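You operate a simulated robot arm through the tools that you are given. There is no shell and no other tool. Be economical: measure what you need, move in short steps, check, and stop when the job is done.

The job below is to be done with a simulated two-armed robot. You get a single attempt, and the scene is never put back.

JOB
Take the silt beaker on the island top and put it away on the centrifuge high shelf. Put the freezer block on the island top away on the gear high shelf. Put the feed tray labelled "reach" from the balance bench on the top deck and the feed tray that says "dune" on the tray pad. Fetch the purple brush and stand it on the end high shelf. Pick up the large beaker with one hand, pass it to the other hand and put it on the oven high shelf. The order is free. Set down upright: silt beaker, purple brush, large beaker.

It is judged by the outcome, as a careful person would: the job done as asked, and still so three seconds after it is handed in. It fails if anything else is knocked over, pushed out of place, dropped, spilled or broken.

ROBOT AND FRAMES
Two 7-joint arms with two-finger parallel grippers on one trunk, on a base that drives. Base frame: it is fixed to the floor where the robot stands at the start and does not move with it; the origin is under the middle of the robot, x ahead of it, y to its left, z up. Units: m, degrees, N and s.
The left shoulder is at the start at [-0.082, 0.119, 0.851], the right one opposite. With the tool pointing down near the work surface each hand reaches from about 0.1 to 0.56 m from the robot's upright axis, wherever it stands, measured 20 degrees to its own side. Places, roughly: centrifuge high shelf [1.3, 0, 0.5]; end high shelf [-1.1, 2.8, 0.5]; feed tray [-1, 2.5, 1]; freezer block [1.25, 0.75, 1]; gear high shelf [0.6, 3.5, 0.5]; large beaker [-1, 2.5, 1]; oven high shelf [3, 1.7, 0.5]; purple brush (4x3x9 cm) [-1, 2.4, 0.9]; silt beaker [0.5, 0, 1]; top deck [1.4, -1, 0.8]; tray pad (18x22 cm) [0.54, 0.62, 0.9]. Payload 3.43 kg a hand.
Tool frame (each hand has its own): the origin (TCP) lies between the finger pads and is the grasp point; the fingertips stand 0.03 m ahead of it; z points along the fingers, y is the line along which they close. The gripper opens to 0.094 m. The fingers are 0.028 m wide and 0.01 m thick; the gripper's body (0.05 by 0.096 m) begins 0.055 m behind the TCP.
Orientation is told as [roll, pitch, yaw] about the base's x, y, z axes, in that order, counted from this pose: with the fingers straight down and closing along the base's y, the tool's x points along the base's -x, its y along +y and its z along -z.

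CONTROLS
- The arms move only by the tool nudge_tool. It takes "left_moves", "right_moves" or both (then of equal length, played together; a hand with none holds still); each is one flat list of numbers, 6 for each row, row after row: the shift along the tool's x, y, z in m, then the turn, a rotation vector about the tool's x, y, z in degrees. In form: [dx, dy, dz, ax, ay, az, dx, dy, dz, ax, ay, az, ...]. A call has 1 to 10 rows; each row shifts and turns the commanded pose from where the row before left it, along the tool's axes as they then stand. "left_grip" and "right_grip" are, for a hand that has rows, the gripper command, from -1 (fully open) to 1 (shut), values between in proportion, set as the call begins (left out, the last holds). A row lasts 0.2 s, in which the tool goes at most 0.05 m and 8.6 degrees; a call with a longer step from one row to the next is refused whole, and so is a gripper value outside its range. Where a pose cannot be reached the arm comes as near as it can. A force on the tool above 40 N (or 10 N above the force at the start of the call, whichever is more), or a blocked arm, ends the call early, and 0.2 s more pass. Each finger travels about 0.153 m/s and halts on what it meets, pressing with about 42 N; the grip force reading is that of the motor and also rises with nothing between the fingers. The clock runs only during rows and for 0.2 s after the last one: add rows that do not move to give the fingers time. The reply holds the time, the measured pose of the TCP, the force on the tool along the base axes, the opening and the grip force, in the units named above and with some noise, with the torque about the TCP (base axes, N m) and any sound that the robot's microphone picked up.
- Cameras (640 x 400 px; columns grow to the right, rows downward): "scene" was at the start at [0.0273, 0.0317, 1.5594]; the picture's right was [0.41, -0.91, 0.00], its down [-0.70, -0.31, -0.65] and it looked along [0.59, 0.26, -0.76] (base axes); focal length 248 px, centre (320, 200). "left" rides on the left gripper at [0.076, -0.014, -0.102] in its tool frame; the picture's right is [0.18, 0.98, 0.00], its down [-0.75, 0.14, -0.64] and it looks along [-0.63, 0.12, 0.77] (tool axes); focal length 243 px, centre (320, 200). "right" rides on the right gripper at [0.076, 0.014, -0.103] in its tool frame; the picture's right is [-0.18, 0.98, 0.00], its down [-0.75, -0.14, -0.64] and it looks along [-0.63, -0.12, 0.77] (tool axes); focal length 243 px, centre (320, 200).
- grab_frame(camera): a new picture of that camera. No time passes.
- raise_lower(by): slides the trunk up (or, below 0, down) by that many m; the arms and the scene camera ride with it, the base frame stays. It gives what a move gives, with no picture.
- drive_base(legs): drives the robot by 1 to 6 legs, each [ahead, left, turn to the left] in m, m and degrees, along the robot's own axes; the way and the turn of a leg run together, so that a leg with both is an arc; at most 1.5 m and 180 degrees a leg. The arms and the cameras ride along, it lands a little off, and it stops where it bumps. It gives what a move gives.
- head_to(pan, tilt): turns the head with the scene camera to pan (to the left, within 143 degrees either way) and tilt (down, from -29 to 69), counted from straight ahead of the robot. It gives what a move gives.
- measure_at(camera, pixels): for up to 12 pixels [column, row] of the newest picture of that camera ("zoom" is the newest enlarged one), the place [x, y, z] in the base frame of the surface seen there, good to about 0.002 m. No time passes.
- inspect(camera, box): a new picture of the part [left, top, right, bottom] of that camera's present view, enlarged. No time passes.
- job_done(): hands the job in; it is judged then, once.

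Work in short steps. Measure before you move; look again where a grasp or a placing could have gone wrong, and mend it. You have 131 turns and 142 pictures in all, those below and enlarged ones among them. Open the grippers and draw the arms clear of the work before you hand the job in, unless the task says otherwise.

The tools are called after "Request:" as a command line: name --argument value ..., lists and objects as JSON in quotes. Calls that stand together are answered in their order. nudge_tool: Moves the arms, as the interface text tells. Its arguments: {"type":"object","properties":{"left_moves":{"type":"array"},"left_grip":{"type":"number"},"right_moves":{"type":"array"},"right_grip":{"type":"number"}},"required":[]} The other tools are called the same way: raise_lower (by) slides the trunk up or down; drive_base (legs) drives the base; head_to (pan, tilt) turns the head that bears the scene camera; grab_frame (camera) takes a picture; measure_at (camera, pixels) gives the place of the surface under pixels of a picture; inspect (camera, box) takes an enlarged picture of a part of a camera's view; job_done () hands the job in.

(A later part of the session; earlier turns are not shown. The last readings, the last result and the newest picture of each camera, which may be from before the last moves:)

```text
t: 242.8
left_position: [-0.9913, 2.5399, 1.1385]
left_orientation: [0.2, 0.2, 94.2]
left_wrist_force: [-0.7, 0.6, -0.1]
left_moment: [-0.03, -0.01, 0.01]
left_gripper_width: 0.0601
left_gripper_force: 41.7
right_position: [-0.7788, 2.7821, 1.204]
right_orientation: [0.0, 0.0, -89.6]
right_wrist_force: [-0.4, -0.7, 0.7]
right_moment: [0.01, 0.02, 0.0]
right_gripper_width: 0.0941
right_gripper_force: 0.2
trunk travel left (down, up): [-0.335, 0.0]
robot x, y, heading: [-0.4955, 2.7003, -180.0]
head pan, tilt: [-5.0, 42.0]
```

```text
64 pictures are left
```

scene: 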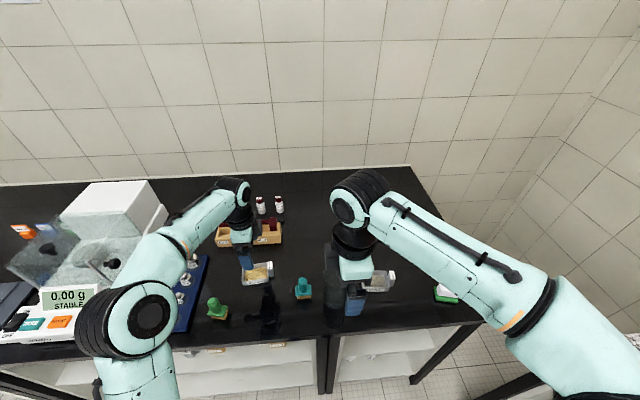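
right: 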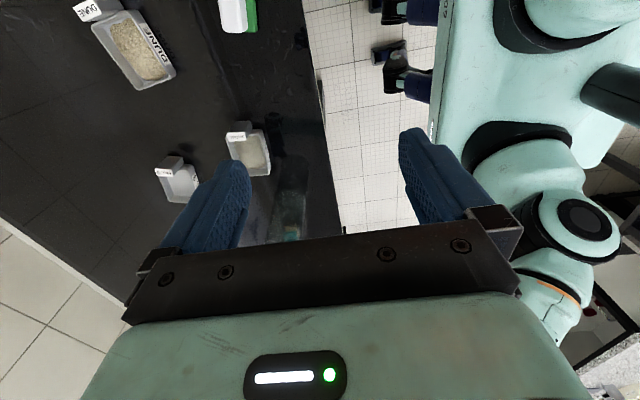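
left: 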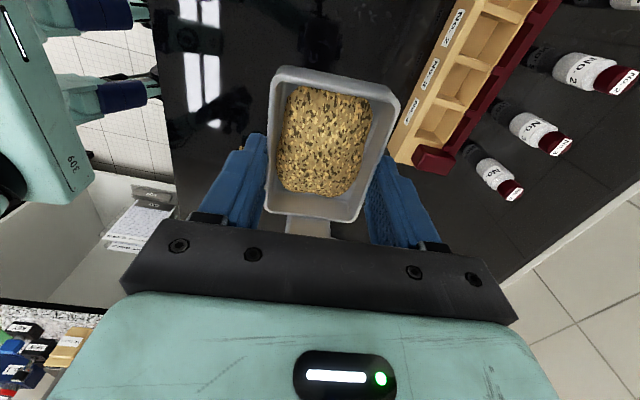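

One row was too long; I repeat with shorter steps.

Request:
nudge_tool --right_moves '[0.0107, -0.0413, 0.01, 0, 0, 0, 0.0107, -0.0413, 0.01, 0, 0, 0, 0.0107, -0.0413, 0.01, 0, 0, 0, 0.0107, -0.0413, 0.01, 0, 0, 0, 0.0107, -0.0413, 0.01, 0, 0, 0, 0.0107, -0.0413, 0.01, 0, 0, 0, 0, 0, 0.03, 0, 0, 0]'

Request:
grab_frame --camera "right"

```text
t: 244.4
left_position: [-0.9912, 2.5394, 1.1409]
left_orientation: [0.1, 0.2, 94.1]
left_wrist_force: [0.8, -0.5, -0.2]
left_moment: [-0.03, 0.02, 0.03]
left_gripper_width: 0.0606
left_gripper_force: 41.8
right_position: [-1.0269, 2.8435, 1.1123]
right_orientation: [0.0, 0.1, -89.6]
right_wrist_force: [-0.2, -0.7, -0.4]
right_moment: [0.01, -0.01, -0.01]
right_gripper_width: 0.0941
right_gripper_force: 0.1
trunk travel left (down, up): [-0.335, 0.0]
robot x, y, heading: [-0.4947, 2.7028, -179.4]
head pan, tilt: [-5.0, 42.0]
```

```text
63 pictures are left
```

right: 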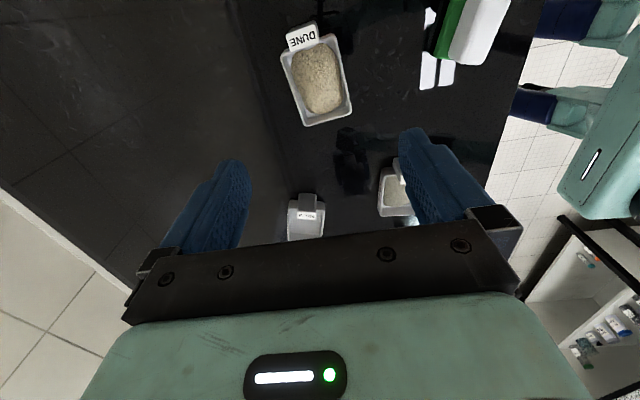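

Request:
measure_at --camera "right" --pixels '[[283, 52], [339, 38], [302, 123], [350, 112], [318, 82], [292, 88], [346, 75], [302, 38], [300, 115]]'

```text
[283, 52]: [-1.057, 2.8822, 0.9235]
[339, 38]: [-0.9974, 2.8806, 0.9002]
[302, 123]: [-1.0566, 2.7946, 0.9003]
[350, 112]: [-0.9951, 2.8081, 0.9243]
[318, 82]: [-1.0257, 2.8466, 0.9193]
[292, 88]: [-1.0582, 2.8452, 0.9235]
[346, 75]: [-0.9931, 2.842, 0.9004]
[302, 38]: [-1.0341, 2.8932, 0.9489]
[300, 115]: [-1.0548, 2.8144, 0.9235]
```

DUNE centre (-1.027,2.843), nearly square. I descend and close the right gripper.

Request:
nudge_tool --right_moves '[0, 0, 0.04, 0, 0, -2, 0, 0, 0.04, 0, 0, 0, 0, 0, 0.04, 0, 0, 0, 0, 0, 0.035, 0, 0, 0, 0, 0, 0.018, 0, 0, 0]'

Request:
nudge_tool --right_moves '[0, 0, 0, 0, 0, 0, 0, 0, 0, 0, 0, 0, 0, 0, 0, 0, 0, 0]' --right_grip 1

Request:
grab_frame --camera "right"

```text
t: 245.6
left_position: [-0.99, 2.5375, 1.1394]
left_orientation: [0.2, 0.2, 94.3]
left_wrist_force: [0.3, 0.0, 0.3]
left_moment: [-0.02, 0.0, -0.01]
left_gripper_width: 0.0605
left_gripper_force: 42.0
right_position: [-1.0298, 2.8439, 0.9364]
right_orientation: [0.0, 0.0, -87.7]
right_wrist_force: [0.2, 0.1, 0.2]
right_moment: [0.0, 0.01, -0.01]
right_gripper_width: 0.0941
right_gripper_force: 0.1
trunk travel left (down, up): [-0.335, 0.0]
robot x, y, heading: [-0.4963, 2.7069, -179.6]
head pan, tilt: [-5.0, 42.0]
```

```text
t: 246.4
left_position: [-0.9924, 2.5393, 1.1394]
left_orientation: [0.1, 0.3, 94.3]
left_wrist_force: [-0.5, 0.1, -0.6]
left_moment: [0.03, 0.02, 0.02]
left_gripper_width: 0.0606
left_gripper_force: 42.0
right_position: [-1.0302, 2.844, 0.938]
right_orientation: [0.1, 0.1, -87.6]
right_wrist_force: [0.5, -0.2, 0.5]
right_moment: [0.02, 0.04, 0.0]
right_gripper_width: 0.0602
right_gripper_force: 42.1
trunk travel left (down, up): [-0.335, 0.0]
robot x, y, heading: [-0.4905, 2.6999, -179.5]
head pan, tilt: [-5.0, 42.0]
```

```text
62 pictures are left
```

right: 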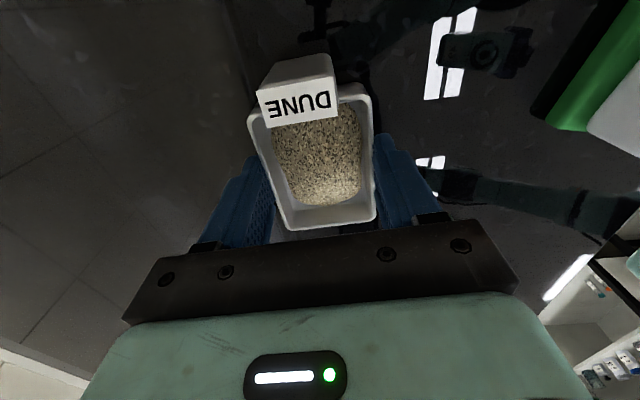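

Both trays held. I lift the right hand, draw both hands in, and back away.

Request:
nudge_tool --right_moves '[0, 0, -0.015, 0, 0, 0, 0, 0, -0.035, 0, 0, 0, 0, 0, -0.04, 0, 0, 0, 0, 0, -0.04, 0, 0, 0, 0, 0, -0.04, 0, 0, 0, 0, 0.035, -0.02, 0, 0, 0, 0, 0.035, 0, 0, 0, 0, 0, 0.035, 0, 0, 0, 0, 0, 0.035, 0, 0, 0, 0, 0, 0.035, 0, 0, 0, 0]' --left_moves '[0, 0, 0, 0, 0, 0, 0, 0, 0, 0, 0, 0, 0, 0, 0, 0, 0, 0, 0, 0, 0, 0, 0, 0, 0, 0, 0, 0, 0, 0, 0, -0.03, 0, 0, 0, 0, 0, -0.03, 0, 0, 0, 0, 0, -0.03, 0, 0, 0, 0, 0, -0.03, 0, 0, 0, 0, 0, -0.03, 0, 0, 0, 0]'

Request:
drive_base --legs '[[-0.3, 0, 0], [0, 0, 180], [0, -1.0, 0], [0, -0.9, 0]]'

Request:
head_to --pan 0 --tilt 50

Request:
grab_frame --camera "scene"

```text
t: 248.6
left_position: [-0.8394, 2.5493, 1.1381]
left_orientation: [0.2, 0.3, 94.4]
left_wrist_force: [0.0, -0.1, 0.4]
left_moment: [0.01, -0.03, -0.01]
left_gripper_width: 0.0604
left_gripper_force: 41.9
right_position: [-0.8513, 2.8533, 1.1316]
right_orientation: [-0.1, 0.1, -87.7]
right_wrist_force: [0.7, -0.9, -0.3]
right_moment: [0.0, 0.04, 0.01]
right_gripper_width: 0.0605
right_gripper_force: 42.3
trunk travel left (down, up): [-0.335, 0.0]
robot x, y, heading: [-0.4927, 2.703, -179.7]
head pan, tilt: [-5.0, 42.0]
```

```text
t: 274.5
left_position: [0.3358, 1.036, 1.1379]
left_orientation: [0.0, 0.2, -78.7]
left_wrist_force: [-0.5, 0.3, -0.5]
left_moment: [0.0, 0.0, -0.01]
left_gripper_width: 0.0603
left_gripper_force: 41.6
right_position: [0.3821, 0.7352, 1.1305]
right_orientation: [0.1, 0.0, 99.5]
right_wrist_force: [-1.1, 1.1, -0.5]
right_moment: [0.01, 0.0, 0.0]
right_gripper_width: 0.0603
right_gripper_force: 41.6
trunk travel left (down, up): [-0.335, 0.0]
robot x, y, heading: [0.0052, 0.8422, 7.7]
head pan, tilt: [-5.0, 42.0]
```

```text
t: 275.2
left_position: [0.3346, 1.034, 1.1381]
left_orientation: [0.2, 0.2, -78.7]
left_wrist_force: [0.1, -0.4, -0.6]
left_moment: [0.01, -0.02, 0.07]
left_gripper_width: 0.0601
left_gripper_force: 42.5
right_position: [0.382, 0.7354, 1.1298]
right_orientation: [-0.1, 0.1, 99.4]
right_wrist_force: [-0.3, 0.7, -0.7]
right_moment: [-0.01, -0.02, -0.02]
right_gripper_width: 0.0605
right_gripper_force: 41.7
trunk travel left (down, up): [-0.335, 0.0]
robot x, y, heading: [0.0052, 0.8403, 7.4]
head pan, tilt: [0.0, 50.0]
```

```text
61 pictures are left
```

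scene: 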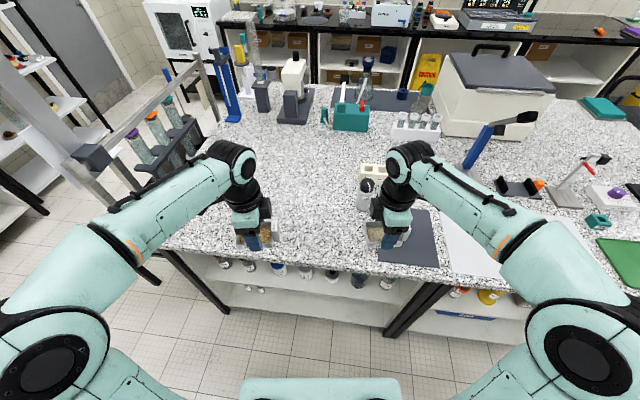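

The dark pad is at (420,240), right hand near it. I measure the pad.

Request:
measure_at --camera "scene" --pixels '[[412, 212], [430, 212], [438, 265], [378, 258], [420, 240], [400, 262], [366, 190], [366, 207], [436, 240], [372, 175]]'

Request:
inspect --camera "scene" --box '[330, 150, 470, 290]'

```text
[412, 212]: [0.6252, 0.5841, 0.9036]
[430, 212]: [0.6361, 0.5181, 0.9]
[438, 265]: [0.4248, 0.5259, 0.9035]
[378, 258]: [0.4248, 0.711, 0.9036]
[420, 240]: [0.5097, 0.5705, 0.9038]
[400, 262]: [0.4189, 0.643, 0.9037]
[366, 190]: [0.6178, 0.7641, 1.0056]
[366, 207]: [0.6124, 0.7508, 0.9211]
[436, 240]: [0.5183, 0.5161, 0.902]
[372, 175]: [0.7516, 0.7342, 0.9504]
```

```text
2.86 times, centred on (400, 220) of scene
```

zoom: 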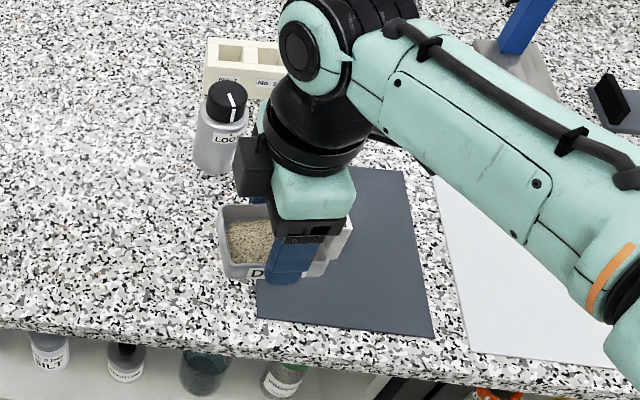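

Pad centre ≈ (0.53,0.617), z 0.904. I square the right hand and move it above the pad, then descend most of the way.

Request:
nudge_tool --right_moves '[0, 0, 0, 0, 0, 4.7, 0, 0, 0, 0, 0, 4.7, 0.023, -0.0306, 0, 0, 0, 0, 0.023, -0.0306, 0, 0, 0, 0, 0.023, -0.0306, 0, 0, 0, 0, 0.023, -0.0306, 0, 0, 0, 0, 0.023, -0.0306, 0, 0, 0, 0, 0, 0, 0.04, 0, 0, 0, 0, 0, 0.04, 0, 0, 0, 0, 0, 0.04, 0, 0, 0]'

Request:
grab_frame --camera "right"

```text
t: 277.4
left_position: [0.3359, 1.0349, 1.1377]
left_orientation: [0.1, 0.2, -78.7]
left_wrist_force: [0.2, -0.9, 0.6]
left_moment: [0.01, -0.03, 0.01]
left_gripper_width: 0.0607
left_gripper_force: 42.1
right_position: [0.5378, 0.6203, 1.0096]
right_orientation: [0.0, -0.1, 90.1]
right_wrist_force: [-0.5, 0.2, -0.7]
right_moment: [-0.02, -0.03, 0.01]
right_gripper_width: 0.0605
right_gripper_force: 41.9
trunk travel left (down, up): [-0.335, 0.0]
robot x, y, heading: [0.0083, 0.8438, 7.7]
head pan, tilt: [0.0, 50.0]
```

```text
59 pictures are left
```

right: 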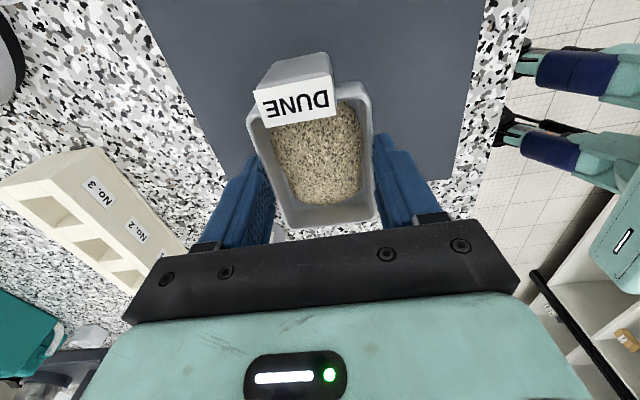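

Tray is over the pad. I descend 6.4 cm, then a few mm until contact.

Request:
nudge_tool --right_moves '[0, 0, 0.03, 0, 0, 0, 0, 0, 0.025, 0, 0, 0, 0, 0, 0.01, 0, 0, 0, 0, 0, 0.003, 0, 0, 0]'

```text
t: 278.4
left_position: [0.336, 1.0354, 1.1379]
left_orientation: [0.1, 0.2, -78.7]
left_wrist_force: [-0.3, 0.5, -0.3]
left_moment: [0.03, -0.03, 0.01]
left_gripper_width: 0.0603
left_gripper_force: 41.9
right_position: [0.5361, 0.6207, 0.9432]
right_orientation: [0.0, -0.2, 90.0]
right_wrist_force: [0.3, -0.3, 0.0]
right_moment: [0.0, 0.04, 0.01]
right_gripper_width: 0.0603
right_gripper_force: 41.9
trunk travel left (down, up): [-0.335, 0.0]
robot x, y, heading: [0.0112, 0.8461, 7.4]
head pan, tilt: [0.0, 50.0]
```

Request:
nudge_tool --right_moves '[0, 0, 0.0015, 0, 0, 0, 0, 0, 0.0015, 0, 0, 0]'

```text
t: 279.0
left_position: [0.336, 1.0347, 1.1383]
left_orientation: [0.1, 0.2, -78.7]
left_wrist_force: [0.1, 0.3, 0.5]
left_moment: [-0.01, 0.0, 0.02]
left_gripper_width: 0.0606
left_gripper_force: 41.3
right_position: [0.5354, 0.6212, 0.9394]
right_orientation: [0.0, -0.1, 90.0]
right_wrist_force: [0.3, -0.4, 0.7]
right_moment: [0.0, -0.05, -0.02]
right_gripper_width: 0.0605
right_gripper_force: 42.3
trunk travel left (down, up): [-0.335, 0.0]
robot x, y, heading: [0.0086, 0.8399, 7.5]
head pan, tilt: [0.0, 50.0]
```

Request:
nudge_tool --right_moves '[0, 0, 0.0015, 0, 0, 0]'

Request:
nudge_tool --right_moves '[0, 0, 0, 0, 0, 0, 0, 0, 0, 0, 0, 0]' --right_grip -1

Request:
nudge_tool --right_moves '[0, 0, -0.03, 0, 0, 0, 0, 0, -0.04, 0, 0, 0, 0, 0, -0.04, 0, 0, 0, 0, 0, -0.04, 0, 0, 0, 0, 0, -0.04, 0, 0, 0]'

Request:
grab_frame --camera "right"

```text
t: 279.4
left_position: [0.3349, 1.0348, 1.1367]
left_orientation: [0.1, 0.1, -78.8]
left_wrist_force: [-0.1, -0.4, -1.1]
left_moment: [0.02, 0.02, 0.0]
left_gripper_width: 0.0608
left_gripper_force: 42.1
right_position: [0.5358, 0.6205, 0.9384]
right_orientation: [-0.3, 0.0, 90.0]
right_wrist_force: [1.5, -1.6, 7.2]
right_moment: [-0.46, 0.09, 0.08]
right_gripper_width: 0.0602
right_gripper_force: 41.7
trunk travel left (down, up): [-0.335, 0.0]
robot x, y, heading: [0.0124, 0.8431, 7.4]
head pan, tilt: [0.0, 50.0]
```

```text
t: 280.0
left_position: [0.3363, 1.0347, 1.1375]
left_orientation: [0.1, 0.2, -78.7]
left_wrist_force: [-0.4, 0.0, -0.4]
left_moment: [-0.01, -0.02, 0.02]
left_gripper_width: 0.0606
left_gripper_force: 41.8
right_position: [0.5356, 0.6205, 0.9378]
right_orientation: [0.1, 0.0, 90.0]
right_wrist_force: [-0.7, -0.6, -0.4]
right_moment: [0.01, -0.03, -0.01]
right_gripper_width: 0.0942
right_gripper_force: 0.2
trunk travel left (down, up): [-0.335, 0.0]
robot x, y, heading: [0.0148, 0.8401, 7.4]
head pan, tilt: [0.0, 50.0]
```

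```text
t: 281.2
left_position: [0.3363, 1.0351, 1.1371]
left_orientation: [0.1, 0.1, -78.7]
left_wrist_force: [0.2, 0.0, -0.9]
left_moment: [-0.03, -0.01, 0.0]
left_gripper_width: 0.0605
left_gripper_force: 41.7
right_position: [0.5364, 0.6238, 1.1299]
right_orientation: [0.1, -0.1, 90.1]
right_wrist_force: [0.1, -0.5, -1.0]
right_moment: [-0.01, -0.01, -0.01]
right_gripper_width: 0.0939
right_gripper_force: 0.1
trunk travel left (down, up): [-0.335, 0.0]
robot x, y, heading: [0.0066, 0.8432, 7.2]
head pan, tilt: [0.0, 50.0]
```

```text
58 pictures are left
```

right: 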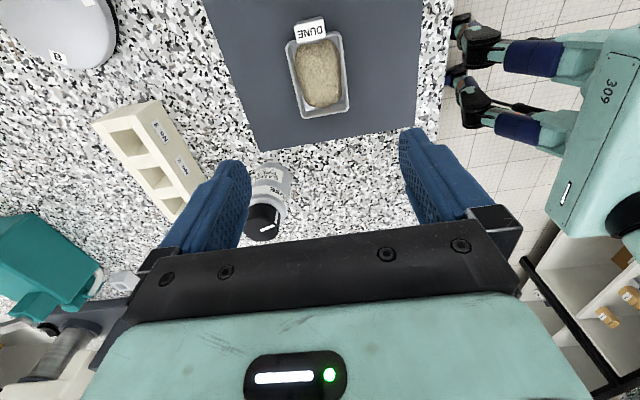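

DUNE sits flat on the pad. I retract the right hand and drive toward the front end of the cart with the REACH tray.

Request:
nudge_tool --right_moves '[0, 0.04, 0, 0, 0, 0, 0, 0.04, 0, 0, 0, 0, 0, 0.04, 0, 0, 0, 0, 0, 0.04, 0, 0, 0, 0, 0, 0.04, 0, 0, 0, 0]'

Request:
drive_base --legs '[[-0.2, 0, -7.3], [0, -1.0, 0], [0, -1.0, 0]]'

Request:
head_to --pan 0 --tilt 35

Request:
grab_frame --camera "scene"

Request:
measure_at --camera "scene" --pixels '[[320, 200], [300, 220], [330, 220], [280, 200], [360, 200], [350, 230], [320, 180]]'

```text
t: 282.4
left_position: [0.3345, 1.0349, 1.1373]
left_orientation: [0.2, 0.3, -78.7]
left_wrist_force: [0.0, 0.7, 0.6]
left_moment: [-0.02, -0.03, 0.04]
left_gripper_width: 0.0604
left_gripper_force: 42.1
right_position: [0.3322, 0.6218, 1.1287]
right_orientation: [0.0, 0.0, 90.1]
right_wrist_force: [-0.3, 0.7, -0.4]
right_moment: [0.02, -0.02, -0.02]
right_gripper_width: 0.0941
right_gripper_force: 0.0
trunk travel left (down, up): [-0.335, 0.0]
robot x, y, heading: [0.0089, 0.8424, 7.7]
head pan, tilt: [0.0, 50.0]
```

```text
t: 301.5
left_position: [0.2106, -1.0268, 1.1379]
left_orientation: [0.0, 0.3, -84.4]
left_wrist_force: [0.1, -0.1, 0.0]
left_moment: [-0.02, 0.01, 0.02]
left_gripper_width: 0.0605
left_gripper_force: 42.3
right_position: [0.1677, -1.4366, 1.128]
right_orientation: [0.0, 0.0, 84.2]
right_wrist_force: [-0.4, 0.1, 0.1]
right_moment: [0.01, 0.0, 0.0]
right_gripper_width: 0.0939
right_gripper_force: 0.1
trunk travel left (down, up): [-0.335, 0.0]
robot x, y, heading: [-0.1336, -1.1831, 1.5]
head pan, tilt: [0.0, 50.0]
```

```text
t: 302.3
left_position: [0.2108, -1.0274, 1.1375]
left_orientation: [0.1, 0.2, -84.6]
left_wrist_force: [0.4, 0.3, -0.5]
left_moment: [-0.01, 0.02, 0.01]
left_gripper_width: 0.0604
left_gripper_force: 42.7
right_position: [0.1669, -1.4369, 1.1293]
right_orientation: [-0.1, 0.0, 84.2]
right_wrist_force: [0.5, -0.7, 0.3]
right_moment: [0.0, -0.01, -0.03]
right_gripper_width: 0.0941
right_gripper_force: 0.0
trunk travel left (down, up): [-0.335, 0.0]
robot x, y, heading: [-0.1308, -1.1842, 1.9]
head pan, tilt: [0.0, 35.0]
```

```text
57 pictures are left
```

scene: 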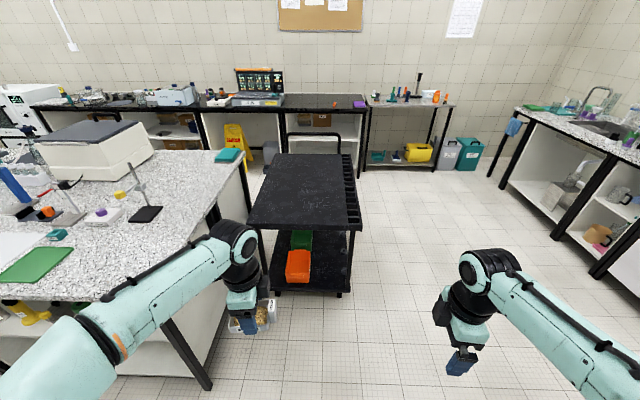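

```text
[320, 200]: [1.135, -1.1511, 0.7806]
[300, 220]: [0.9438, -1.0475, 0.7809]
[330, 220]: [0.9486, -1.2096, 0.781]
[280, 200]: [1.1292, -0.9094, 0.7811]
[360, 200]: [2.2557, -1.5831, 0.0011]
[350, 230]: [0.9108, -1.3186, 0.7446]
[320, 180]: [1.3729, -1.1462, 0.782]
```

I drive 0.66 m ahead; deck is at z 0.781, front edge x≈0.91.

Request:
drive_base --legs '[[0.66, 0, -1.7]]'

Request:
head_to --pan 0 --tilt 50

Request:
grab_frame --camera "scene"

```text
t: 306.0
left_position: [0.8806, -1.0334, 1.1365]
left_orientation: [0.1, 0.2, -86.8]
left_wrist_force: [-0.4, 0.1, -1.1]
left_moment: [0.01, -0.01, 0.0]
left_gripper_width: 0.0605
left_gripper_force: 41.5
right_position: [0.8227, -1.4421, 1.1285]
right_orientation: [-0.1, 0.1, 81.9]
right_wrist_force: [1.1, -0.6, 0.4]
right_moment: [0.0, 0.02, 0.0]
right_gripper_width: 0.0939
right_gripper_force: 0.1
trunk travel left (down, up): [-0.335, 0.0]
robot x, y, heading: [0.5322, -1.1821, -0.3]
head pan, tilt: [0.0, 35.0]
```

```text
t: 306.7
left_position: [0.8819, -1.0337, 1.1371]
left_orientation: [0.1, 0.2, -86.7]
left_wrist_force: [-0.2, 0.5, 0.0]
left_moment: [-0.04, 0.01, 0.01]
left_gripper_width: 0.0606
left_gripper_force: 42.1
right_position: [0.823, -1.4422, 1.1291]
right_orientation: [0.0, -0.1, 82.0]
right_wrist_force: [0.1, -0.4, 0.6]
right_moment: [-0.02, 0.01, 0.03]
right_gripper_width: 0.094
right_gripper_force: 0.0
trunk travel left (down, up): [-0.335, 0.0]
robot x, y, heading: [0.5319, -1.1809, -0.9]
head pan, tilt: [0.0, 50.0]
```

```text
56 pictures are left
```

scene: 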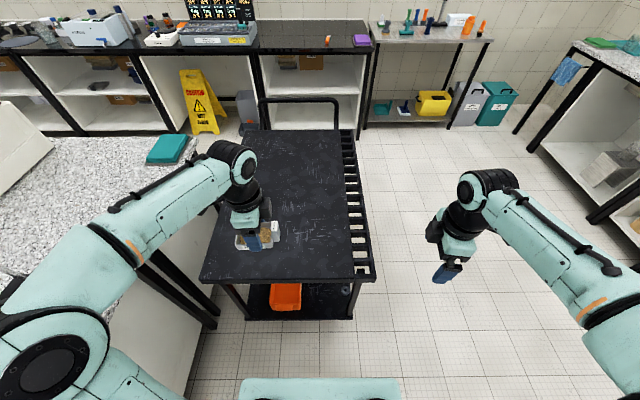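

I reach 19 cm ahead over the deck and descend.

Request:
nudge_tool --left_moves '[0, 0.038, 0, 0, 0, 0, 0, 0.038, 0, 0, 0, 0, 0, 0.038, 0, 0, 0, 0, 0, 0.038, 0, 0, 0, 0, 0, 0.038, 0, 0, 0, 0, 0, 0, 0.045, 0, 0, 0, 0, 0, 0.045, 0, 0, 0, 0, 0, 0.045, 0, 0, 0, 0, 0, 0.045, 0, 0, 0, 0, 0, 0.045, 0, 0, 0]'

Request:
nudge_tool --left_moves '[0, 0, 0.04, 0, 0, 0, 0, 0, 0.03, 0, 0, 0, 0, 0, 0.013, 0, 0, 0]'

Request:
grab_frame --camera "scene"

```text
t: 308.9
left_position: [1.0724, -1.0263, 0.9124]
left_orientation: [0.1, 0.1, -86.8]
left_wrist_force: [0.5, 0.0, 0.4]
left_moment: [0.02, 0.01, 0.03]
left_gripper_width: 0.0603
left_gripper_force: 42.0
right_position: [0.8232, -1.4413, 1.1283]
right_orientation: [0.0, 0.0, 81.9]
right_wrist_force: [0.3, 1.1, 0.0]
right_moment: [0.01, -0.04, 0.0]
right_gripper_width: 0.0941
right_gripper_force: 0.0
trunk travel left (down, up): [-0.335, 0.0]
robot x, y, heading: [0.531, -1.175, -0.5]
head pan, tilt: [0.0, 50.0]
```

```text
t: 309.7
left_position: [1.0722, -1.0231, 0.8318]
left_orientation: [0.1, 0.2, -86.9]
left_wrist_force: [-0.6, -1.1, -0.2]
left_moment: [0.04, 0.01, 0.03]
left_gripper_width: 0.0604
left_gripper_force: 42.0
right_position: [0.8224, -1.4422, 1.1289]
right_orientation: [-0.1, 0.0, 82.0]
right_wrist_force: [0.3, -0.8, 0.5]
right_moment: [0.02, 0.02, 0.04]
right_gripper_width: 0.0939
right_gripper_force: 0.0
trunk travel left (down, up): [-0.335, 0.0]
robot x, y, heading: [0.5296, -1.1778, -0.4]
head pan, tilt: [0.0, 50.0]
```

```text
55 pictures are left
```

scene: 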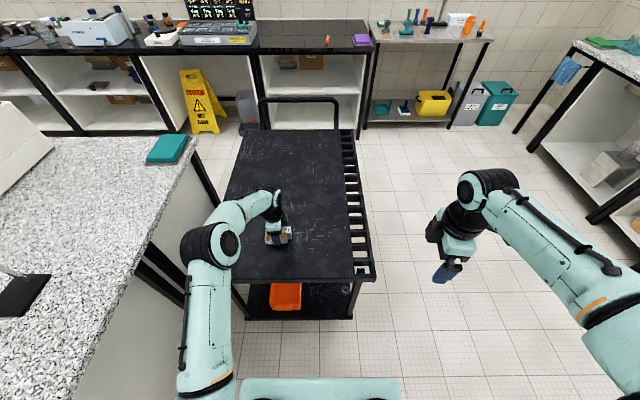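

Request:
nudge_tool --left_moves '[0, 0, 0.01, 0, 0, 0, 0, 0, 0.0015, 0, 0, 0]'

Request:
nudge_tool --left_moves '[0, 0, 0.0015, 0, 0, 0]'

Request:
nudge_tool --left_moves '[0, 0, 0.0012, 0, 0, 0]'

```text
t: 310.3
left_position: [1.0725, -1.0228, 0.8201]
left_orientation: [0.1, 0.2, -86.7]
left_wrist_force: [0.2, 0.1, -0.6]
left_moment: [0.0, 0.02, 0.0]
left_gripper_width: 0.0602
left_gripper_force: 41.7
right_position: [0.822, -1.4419, 1.1285]
right_orientation: [0.0, 0.0, 82.0]
right_wrist_force: [-0.4, 0.5, -0.2]
right_moment: [0.0, 0.01, 0.02]
right_gripper_width: 0.0941
right_gripper_force: 0.0
trunk travel left (down, up): [-0.335, 0.0]
robot x, y, heading: [0.5289, -1.1776, -0.9]
head pan, tilt: [0.0, 50.0]
```

```text
t: 310.7
left_position: [1.0743, -1.021, 0.8178]
left_orientation: [0.1, 0.2, -87.0]
left_wrist_force: [0.2, 0.8, -0.4]
left_moment: [-0.02, 0.02, 0.02]
left_gripper_width: 0.0606
left_gripper_force: 42.0
right_position: [0.8224, -1.4418, 1.1276]
right_orientation: [0.0, 0.0, 82.0]
right_wrist_force: [0.5, -0.3, -0.1]
right_moment: [0.0, -0.02, 0.0]
right_gripper_width: 0.0939
right_gripper_force: 0.0
trunk travel left (down, up): [-0.335, 0.0]
robot x, y, heading: [0.5318, -1.1777, -1.0]
head pan, tilt: [0.0, 50.0]
```

```text
t: 311.1
left_position: [1.073, -1.0226, 0.8167]
left_orientation: [0.2, 0.1, -86.8]
left_wrist_force: [-0.4, 0.0, 0.3]
left_moment: [-0.01, -0.01, -0.03]
left_gripper_width: 0.0603
left_gripper_force: 42.4
right_position: [0.8209, -1.4422, 1.1284]
right_orientation: [0.1, 0.0, 81.9]
right_wrist_force: [0.7, -0.2, -1.0]
right_moment: [-0.06, 0.01, 0.01]
right_gripper_width: 0.094
right_gripper_force: 0.2
trunk travel left (down, up): [-0.335, 0.0]
robot x, y, heading: [0.5338, -1.1813, -0.5]
head pan, tilt: [0.0, 50.0]
```

One more 1.2 mm step, then release and rise.

Request:
nudge_tool --left_moves '[0, 0, 0.0012, 0, 0, 0]'

Request:
nudge_tool --left_moves '[0, 0, 0, 0, 0, 0, 0, 0, 0, 0, 0, 0]' --left_grip -1

Request:
nudge_tool --left_moves '[0, 0, -0.03, 0, 0, 0, 0, 0, -0.045, 0, 0, 0, 0, 0, -0.045, 0, 0, 0, 0, 0, -0.045, 0, 0, 0, 0, 0, -0.045, 0, 0, 0, 0, -0.04, -0.025, 0, 0, 0, 0, -0.04, -0.025, 0, 0, 0, 0, -0.04, -0.025, 0, 0, 0, 0, -0.04, -0.01, 0, 0, 0]'

Request:
grab_frame --camera "left"

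```text
t: 311.5
left_position: [1.0719, -1.0231, 0.8156]
left_orientation: [0.2, 0.2, -86.8]
left_wrist_force: [-2.5, -0.2, 6.9]
left_moment: [-0.33, 0.22, -0.13]
left_gripper_width: 0.0604
left_gripper_force: 42.4
right_position: [0.8226, -1.4424, 1.1283]
right_orientation: [0.0, 0.0, 82.1]
right_wrist_force: [-0.2, 0.2, 0.0]
right_moment: [-0.01, 0.0, 0.0]
right_gripper_width: 0.0941
right_gripper_force: 0.2
trunk travel left (down, up): [-0.335, 0.0]
robot x, y, heading: [0.528, -1.1775, -0.8]
head pan, tilt: [0.0, 50.0]
```

```text
t: 312.1
left_position: [1.0728, -1.0217, 0.8147]
left_orientation: [0.1, 0.2, -86.9]
left_wrist_force: [0.2, 0.0, -0.6]
left_moment: [-0.05, 0.05, -0.02]
left_gripper_width: 0.0942
left_gripper_force: 0.0
right_position: [0.8224, -1.4419, 1.1284]
right_orientation: [0.0, -0.1, 82.1]
right_wrist_force: [0.3, 0.3, 0.1]
right_moment: [-0.05, 0.01, -0.02]
right_gripper_width: 0.0939
right_gripper_force: 0.2
trunk travel left (down, up): [-0.335, 0.0]
robot x, y, heading: [0.532, -1.1794, -0.5]
head pan, tilt: [0.0, 50.0]
```

```text
t: 314.1
left_position: [0.911, -1.0331, 1.1111]
left_orientation: [0.1, 0.2, -86.8]
left_wrist_force: [-0.8, 0.3, 0.0]
left_moment: [0.0, -0.05, 0.0]
left_gripper_width: 0.0939
left_gripper_force: 0.2
right_position: [0.8212, -1.4429, 1.1287]
right_orientation: [-0.1, -0.1, 82.0]
right_wrist_force: [-1.1, 0.5, -0.5]
right_moment: [0.02, 0.04, 0.05]
right_gripper_width: 0.094
right_gripper_force: 0.1
trunk travel left (down, up): [-0.335, 0.0]
robot x, y, heading: [0.5323, -1.1828, -0.7]
head pan, tilt: [0.0, 50.0]
```

```text
54 pictures are left
```

left: 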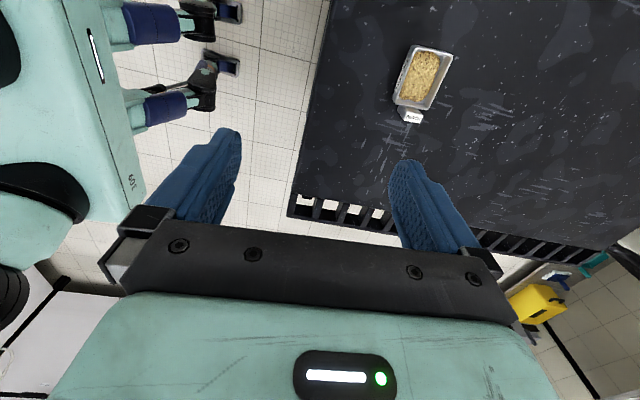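

REACH tray lies on the deck. Now the large beaker: I'll pick it from above with the left hand, then hand it in mid-air to the right hand (near-horizontal). I re-orient both hands while away from things and drive back.

Request:
drive_base --legs '[[-0.68, 0, 0]]'

Request:
nudge_tool --left_moves '[0, 0, 0, 0, 0, -8.6, 0, 0, 0, 0, 0, -8.6, 0, 0, 0, 0, 0, -8.6, 0, 0, 0, 0, 0, -8.6, 0, 0, 0, 0, 0, -8.6, 0, 0, 0, 0, 0, -8.6, 0, 0, 0, 0, 0, -8.6, 0, 0, 0, 0, 0, -8.6, 0, 0, 0, 0, 0, -8.6, 0, 0, 0, 0, 0, -8.6]' --right_moves '[0, 0, 0, 0, 0, 7.5, 0, 0, 0, 0, 0, 7.5, 0, 0, 0, 0, 0, 7.5, 0, 0, 0, 0, 0, 7.5, 0, 0, 0, 0, 0, 7.5, 0, 0, 0, 0, 0, 7.5, 0, 0, 0, 0, 0, 7.5, 0, 0, 0, 0, -8.5, 0, 0, 0, 0, 0, -8.5, 0, 0, 0, 0, 0, -8.5, 0]'

Request:
nudge_tool --right_moves '[0, 0, 0, 0, -8.5, 0, 0, 0, 0, 0, -8.5, 0, 0, 0, 0, 0, -8.5, 0, 0, 0, 0, 0, -8.5, 0, 0, 0, 0, 0, -8.5, 0]'

Request:
drive_base --legs '[[0, 0, 180], [0, -1.25, 0], [0, -1.25, 0]]'

```text
t: 317.9
left_position: [0.2375, -1.027, 1.1121]
left_orientation: [0.2, 0.2, -86.9]
left_wrist_force: [0.4, 0.4, 0.3]
left_moment: [0.0, -0.02, -0.02]
left_gripper_width: 0.094
left_gripper_force: 0.1
right_position: [0.1483, -1.4358, 1.1286]
right_orientation: [0.2, 0.0, 81.8]
right_wrist_force: [0.2, 0.3, -0.1]
right_moment: [-0.02, -0.01, 0.01]
right_gripper_width: 0.094
right_gripper_force: 0.0
trunk travel left (down, up): [-0.335, 0.0]
robot x, y, heading: [-0.1431, -1.1714, -0.9]
head pan, tilt: [0.0, 50.0]
```

```text
t: 320.1
left_position: [0.2376, -1.0259, 1.1101]
left_orientation: [0.3, -0.1, -0.7]
left_wrist_force: [0.4, -0.3, -0.4]
left_moment: [0.01, -0.02, -0.01]
left_gripper_width: 0.0939
left_gripper_force: 0.0
right_position: [0.1456, -1.4355, 1.1285]
right_orientation: [0.0, -25.7, 29.5]
right_wrist_force: [-0.6, -0.6, 0.6]
right_moment: [-0.02, -0.02, 0.01]
right_gripper_width: 0.094
right_gripper_force: 0.1
trunk travel left (down, up): [-0.335, 0.0]
robot x, y, heading: [-0.1405, -1.1731, -0.8]
head pan, tilt: [0.0, 50.0]
```

```text
t: 321.3
left_position: [0.2369, -1.0275, 1.1117]
left_orientation: [0.2, 0.0, -0.9]
left_wrist_force: [-0.3, 0.0, -0.2]
left_moment: [-0.01, 0.0, 0.0]
left_gripper_width: 0.0941
left_gripper_force: 0.0
right_position: [0.1474, -1.4354, 1.1272]
right_orientation: [0.1, -68.2, 29.3]
right_wrist_force: [0.3, 0.1, 0.2]
right_moment: [0.02, 0.02, 0.08]
right_gripper_width: 0.0939
right_gripper_force: 0.0
trunk travel left (down, up): [-0.335, 0.0]
robot x, y, heading: [-0.1461, -1.1703, -0.8]
head pan, tilt: [0.0, 50.0]
```

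```text
t: 350.1
left_position: [-0.264, 1.2237, 1.1061]
left_orientation: [-0.1, 0.7, 170.0]
left_wrist_force: [-0.7, -1.0, -0.1]
left_moment: [0.01, 0.01, -0.01]
left_gripper_width: 0.0941
left_gripper_force: 0.0
right_position: [-0.11, 1.6136, 1.125]
right_orientation: [0.2, -67.3, -160.0]
right_wrist_force: [0.0, -0.2, 0.6]
right_moment: [0.0, 0.01, 0.03]
right_gripper_width: 0.0943
right_gripper_force: 0.0
trunk travel left (down, up): [-0.335, 0.0]
robot x, y, heading: [0.1458, 1.3132, 170.1]
head pan, tilt: [0.0, 50.0]
stopped in leg 3: the robot was blocked; the commanded pose is now the measured one
```

The base brushed the island's front edge after drifting. I move away from it, straighten the heading, and look at the island for any disturbance.

Request:
drive_base --legs '[[0.3, 0, 0], [0, 0, 9]]'

Request:
head_to --pan 140 --tilt 40

Request:
grab_frame --camera "scene"

Request:
head_to --pan -140 --tilt 40

Request:
grab_frame --camera "scene"

```text
t: 352.8
left_position: [-0.5342, 1.2203, 1.1112]
left_orientation: [0.2, 0.0, 178.9]
left_wrist_force: [0.3, 0.1, 0.7]
left_moment: [0.02, -0.03, 0.01]
left_gripper_width: 0.0938
left_gripper_force: 0.1
right_position: [-0.4423, 1.6287, 1.1279]
right_orientation: [0.1, -68.0, -150.9]
right_wrist_force: [1.1, 0.5, 0.2]
right_moment: [-0.02, -0.02, -0.01]
right_gripper_width: 0.094
right_gripper_force: 0.0
trunk travel left (down, up): [-0.335, 0.0]
robot x, y, heading: [-0.1537, 1.3625, 179.1]
head pan, tilt: [0.0, 50.0]
```

```text
t: 355.0
left_position: [-0.5347, 1.2196, 1.111]
left_orientation: [0.3, -0.2, 178.8]
left_wrist_force: [-0.1, 0.3, -0.8]
left_moment: [0.03, 0.0, 0.0]
left_gripper_width: 0.0938
left_gripper_force: 0.1
right_position: [-0.4426, 1.628, 1.1281]
right_orientation: [0.1, -68.0, -150.9]
right_wrist_force: [-0.1, -0.1, -0.3]
right_moment: [0.0, -0.03, 0.0]
right_gripper_width: 0.0941
right_gripper_force: 0.0
trunk travel left (down, up): [-0.335, 0.0]
robot x, y, heading: [-0.1502, 1.3659, 179.0]
head pan, tilt: [140.0, 40.0]
```

```text
53 pictures are left
```

scene: 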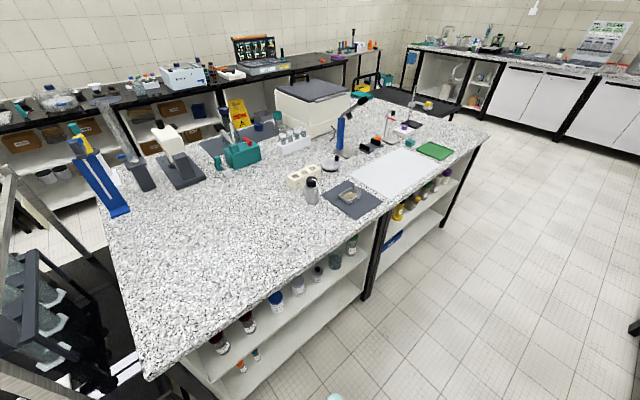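

```text
t: 358.9
left_position: [-0.5336, 1.2199, 1.1118]
left_orientation: [0.2, -0.1, 178.9]
left_wrist_force: [0.1, 0.1, 0.0]
left_moment: [0.0, 0.01, 0.01]
left_gripper_width: 0.0938
left_gripper_force: 0.1
right_position: [-0.4418, 1.628, 1.1282]
right_orientation: [0.1, -68.1, -150.9]
right_wrist_force: [0.0, 0.6, -0.1]
right_moment: [0.01, 0.01, -0.01]
right_gripper_width: 0.0939
right_gripper_force: 0.1
trunk travel left (down, up): [-0.335, 0.0]
robot x, y, heading: [-0.1503, 1.3658, 178.8]
head pan, tilt: [-140.0, 40.0]
```

```text
52 pictures are left
```

scene: 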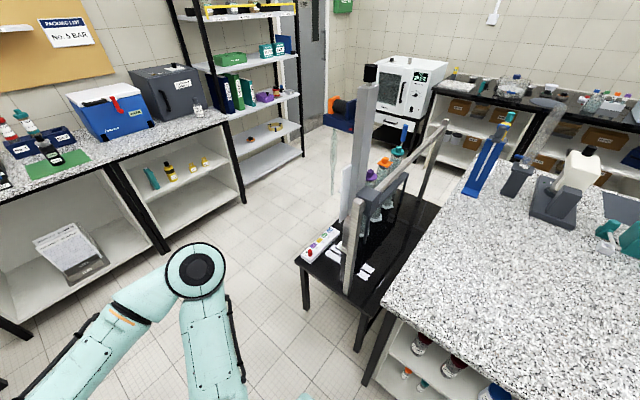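

Everything on the island is in place. I continue to the beaker in shorter legs.

Request:
drive_base --legs '[[0.03, 0, 1], [0, -0.65, 0], [0, -0.63, 0]]'

Request:
head_to --pan 0 --tilt 42

Request:
grab_frame --camera "scene"

```text
t: 371.1
left_position: [-0.5543, 2.515, 1.1115]
left_orientation: [0.3, -0.1, 178.8]
left_wrist_force: [-0.3, 0.4, -0.2]
left_moment: [-0.03, 0.02, 0.0]
left_gripper_width: 0.0941
left_gripper_force: 0.0
right_position: [-0.4609, 2.9233, 1.1271]
right_orientation: [0.2, -68.0, -151.2]
right_wrist_force: [0.2, 0.1, 0.1]
right_moment: [0.02, 0.03, -0.01]
right_gripper_width: 0.0937
right_gripper_force: 0.1
trunk travel left (down, up): [-0.335, 0.0]
robot x, y, heading: [-0.1756, 2.6576, 178.7]
head pan, tilt: [-140.0, 40.0]
```

```text
t: 373.4
left_position: [-0.5538, 2.5153, 1.1117]
left_orientation: [0.2, -0.1, 178.7]
left_wrist_force: [0.4, 0.3, 0.9]
left_moment: [-0.02, 0.04, 0.0]
left_gripper_width: 0.0939
left_gripper_force: 0.0
right_position: [-0.461, 2.9237, 1.1279]
right_orientation: [0.1, -68.0, -151.2]
right_wrist_force: [0.4, 0.3, 0.7]
right_moment: [0.01, 0.0, 0.03]
right_gripper_width: 0.094
right_gripper_force: 0.1
trunk travel left (down, up): [-0.335, 0.0]
robot x, y, heading: [-0.1737, 2.6551, 178.9]
head pan, tilt: [0.0, 42.0]
```

```text
51 pictures are left
```

scene: 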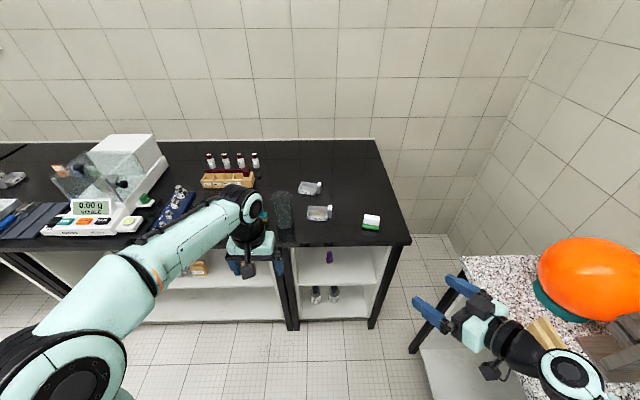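

The beaker is at (284,210). I zoom and measure it.

Request:
inspect --camera "scene" --box '[244, 170, 324, 250]'

Request:
measure_at --camera "zoom" --pixels '[[300, 100], [320, 150], [340, 110], [320, 200], [250, 150], [370, 150], [320, 270], [275, 240], [360, 240], [320, 110]]'

```text
5.00 times, centred on (284, 210) of scene
```

zoom: 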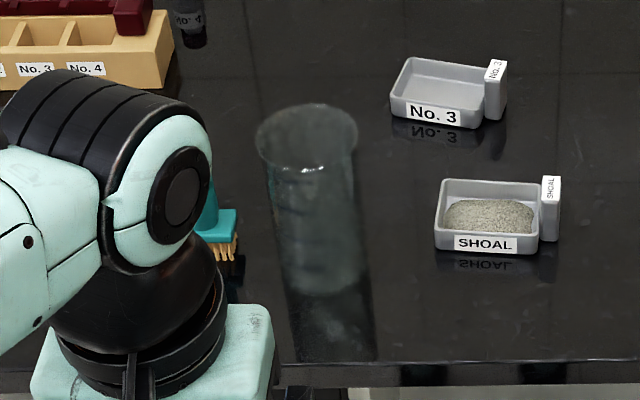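

```text
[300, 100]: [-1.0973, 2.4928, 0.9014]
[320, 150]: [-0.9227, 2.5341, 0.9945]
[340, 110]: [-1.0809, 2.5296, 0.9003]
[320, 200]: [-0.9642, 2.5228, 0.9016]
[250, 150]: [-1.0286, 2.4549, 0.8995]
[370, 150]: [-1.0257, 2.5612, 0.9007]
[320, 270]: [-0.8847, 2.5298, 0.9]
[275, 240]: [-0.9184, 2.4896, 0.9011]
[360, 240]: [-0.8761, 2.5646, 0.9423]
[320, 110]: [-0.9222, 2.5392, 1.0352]
```

I drive 0.32 m closer (hands clear above rim height ~1.04) and view the beaker with the left wrist camera.

Request:
drive_base --legs '[[0.32, 0, 1.2]]'

Request:
grab_frame --camera "left"

Request:
grab_frame --camera "scene"

```text
t: 375.5
left_position: [-0.8684, 2.5062, 1.1104]
left_orientation: [0.2, -0.1, -179.9]
left_wrist_force: [-0.5, 0.3, 0.6]
left_moment: [0.0, -0.01, 0.02]
left_gripper_width: 0.0938
left_gripper_force: 0.1
right_position: [-0.7858, 2.9176, 1.1288]
right_orientation: [0.1, -68.0, -149.6]
right_wrist_force: [-0.5, -0.2, 0.7]
right_moment: [0.01, 0.02, 0.0]
right_gripper_width: 0.0939
right_gripper_force: 0.0
trunk travel left (down, up): [-0.335, 0.0]
robot x, y, heading: [-0.4892, 2.6611, -179.7]
head pan, tilt: [0.0, 42.0]
```

```text
49 pictures are left
```

left: 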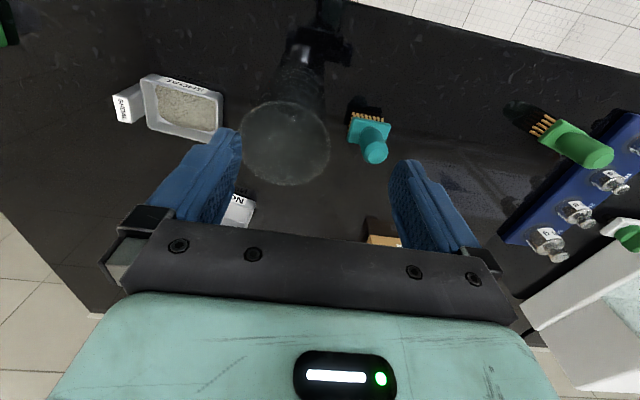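

```text
48 pictures are left
```

scene: 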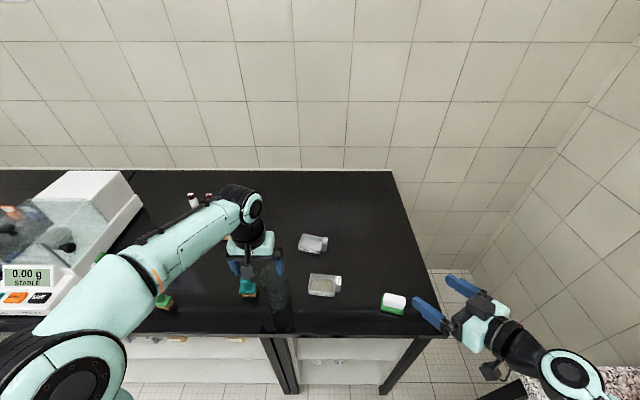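

The rim is the ellipse centred (287,143). I measure rim points.

Request:
measure_at --camera "left" --pixels '[[244, 140], [329, 145], [287, 184], [286, 103], [255, 170], [317, 172], [250, 120], [322, 120], [287, 143], [290, 90], [262, 178], [308, 180]]'

Request:
inspect --camera "left" --box '[207, 40, 367, 200]'

```text
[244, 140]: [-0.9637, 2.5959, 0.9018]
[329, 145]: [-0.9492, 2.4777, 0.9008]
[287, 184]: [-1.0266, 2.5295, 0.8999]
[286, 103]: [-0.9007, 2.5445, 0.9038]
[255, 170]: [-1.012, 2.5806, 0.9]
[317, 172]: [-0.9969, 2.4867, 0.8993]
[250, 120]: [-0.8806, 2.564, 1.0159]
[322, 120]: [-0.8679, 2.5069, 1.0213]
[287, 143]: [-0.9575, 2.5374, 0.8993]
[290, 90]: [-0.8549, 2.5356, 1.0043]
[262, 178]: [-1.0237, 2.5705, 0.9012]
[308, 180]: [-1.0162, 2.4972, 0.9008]
```

```text
2.50 times, centred on (287, 120) of left
```

zoom: 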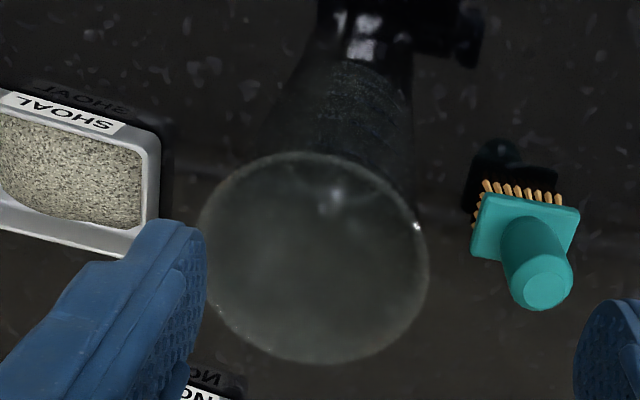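

Beaker: centre ≈(-0.887,2.532), radius ~0.036, rim z≈1.034. I centre the left hand over it and check.

Request:
nudge_tool --left_moves '[-0.019, -0.026, 0, 0, 0, 0, 0, 0, 0.02, 0, 0, 0]' --left_grip -1

Request:
grab_frame --camera "left"

```text
t: 376.1
left_position: [-0.8884, 2.5303, 1.0902]
left_orientation: [0.2, -0.1, -179.8]
left_wrist_force: [0.4, 0.2, 0.1]
left_moment: [0.0, -0.01, 0.0]
left_gripper_width: 0.0941
left_gripper_force: 0.0
right_position: [-0.7863, 2.9177, 1.1289]
right_orientation: [-0.1, -68.0, -149.7]
right_wrist_force: [0.0, -0.1, -0.7]
right_moment: [-0.01, -0.01, -0.01]
right_gripper_width: 0.094
right_gripper_force: 0.1
trunk travel left (down, up): [-0.335, 0.0]
robot x, y, heading: [-0.4899, 2.6585, -179.7]
head pan, tilt: [0.0, 42.0]
```

```text
46 pictures are left
```

left: 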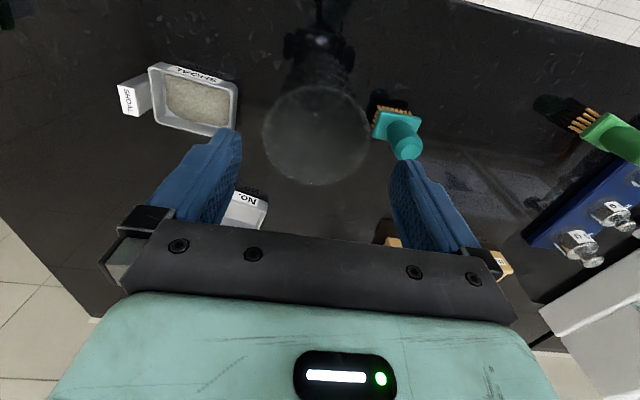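

Rim is centred at (315,136) → (-0.886,2.534). I narrow the opening slightly to keep clear of the teal brush, descend to z≈1.015 and close.

Request:
nudge_tool --left_moves '[0.002, -0.003, 0, 0, 0, 0, 0, 0, 0.03, 0, 0, 0, 0, 0, 0.03, 0, 0, 0, 0, 0, 0.015, 0, 0, 0]' --left_grip -0.87

Request:
nudge_tool --left_moves '[0, 0, 0, 0, 0, 0, 0, 0, 0, 0, 0, 0, 0, 0, 0, 0, 0, 0]' --left_grip 1

Request:
grab_frame --camera "left"

```text
t: 377.1
left_position: [-0.8856, 2.5343, 1.0165]
left_orientation: [0.2, 0.0, -179.9]
left_wrist_force: [-0.6, 0.1, 0.1]
left_moment: [0.02, 0.02, -0.01]
left_gripper_width: 0.0879
left_gripper_force: 0.1
right_position: [-0.7868, 2.9183, 1.1287]
right_orientation: [0.0, -68.0, -149.6]
right_wrist_force: [-0.2, -1.2, -0.3]
right_moment: [0.0, 0.02, 0.01]
right_gripper_width: 0.0938
right_gripper_force: 0.1
trunk travel left (down, up): [-0.335, 0.0]
robot x, y, heading: [-0.4885, 2.6573, -179.4]
head pan, tilt: [0.0, 42.0]
```

```text
t: 377.9
left_position: [-0.8846, 2.5353, 1.0156]
left_orientation: [0.2, -0.2, -179.8]
left_wrist_force: [-0.2, -0.9, 0.4]
left_moment: [-0.03, -0.01, -0.04]
left_gripper_width: 0.0703
left_gripper_force: 42.0
right_position: [-0.7862, 2.9178, 1.1274]
right_orientation: [0.1, -67.9, -149.7]
right_wrist_force: [0.7, 1.0, 0.0]
right_moment: [-0.02, 0.02, -0.02]
right_gripper_width: 0.094
right_gripper_force: 0.0
trunk travel left (down, up): [-0.335, 0.0]
robot x, y, heading: [-0.4916, 2.6611, -179.6]
head pan, tilt: [0.0, 42.0]
```

```text
45 pictures are left
```

left: 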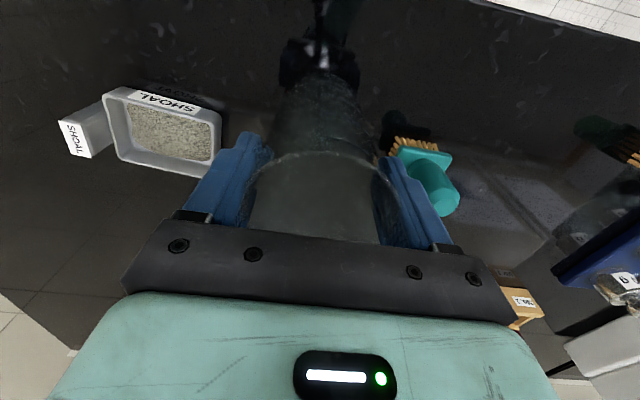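

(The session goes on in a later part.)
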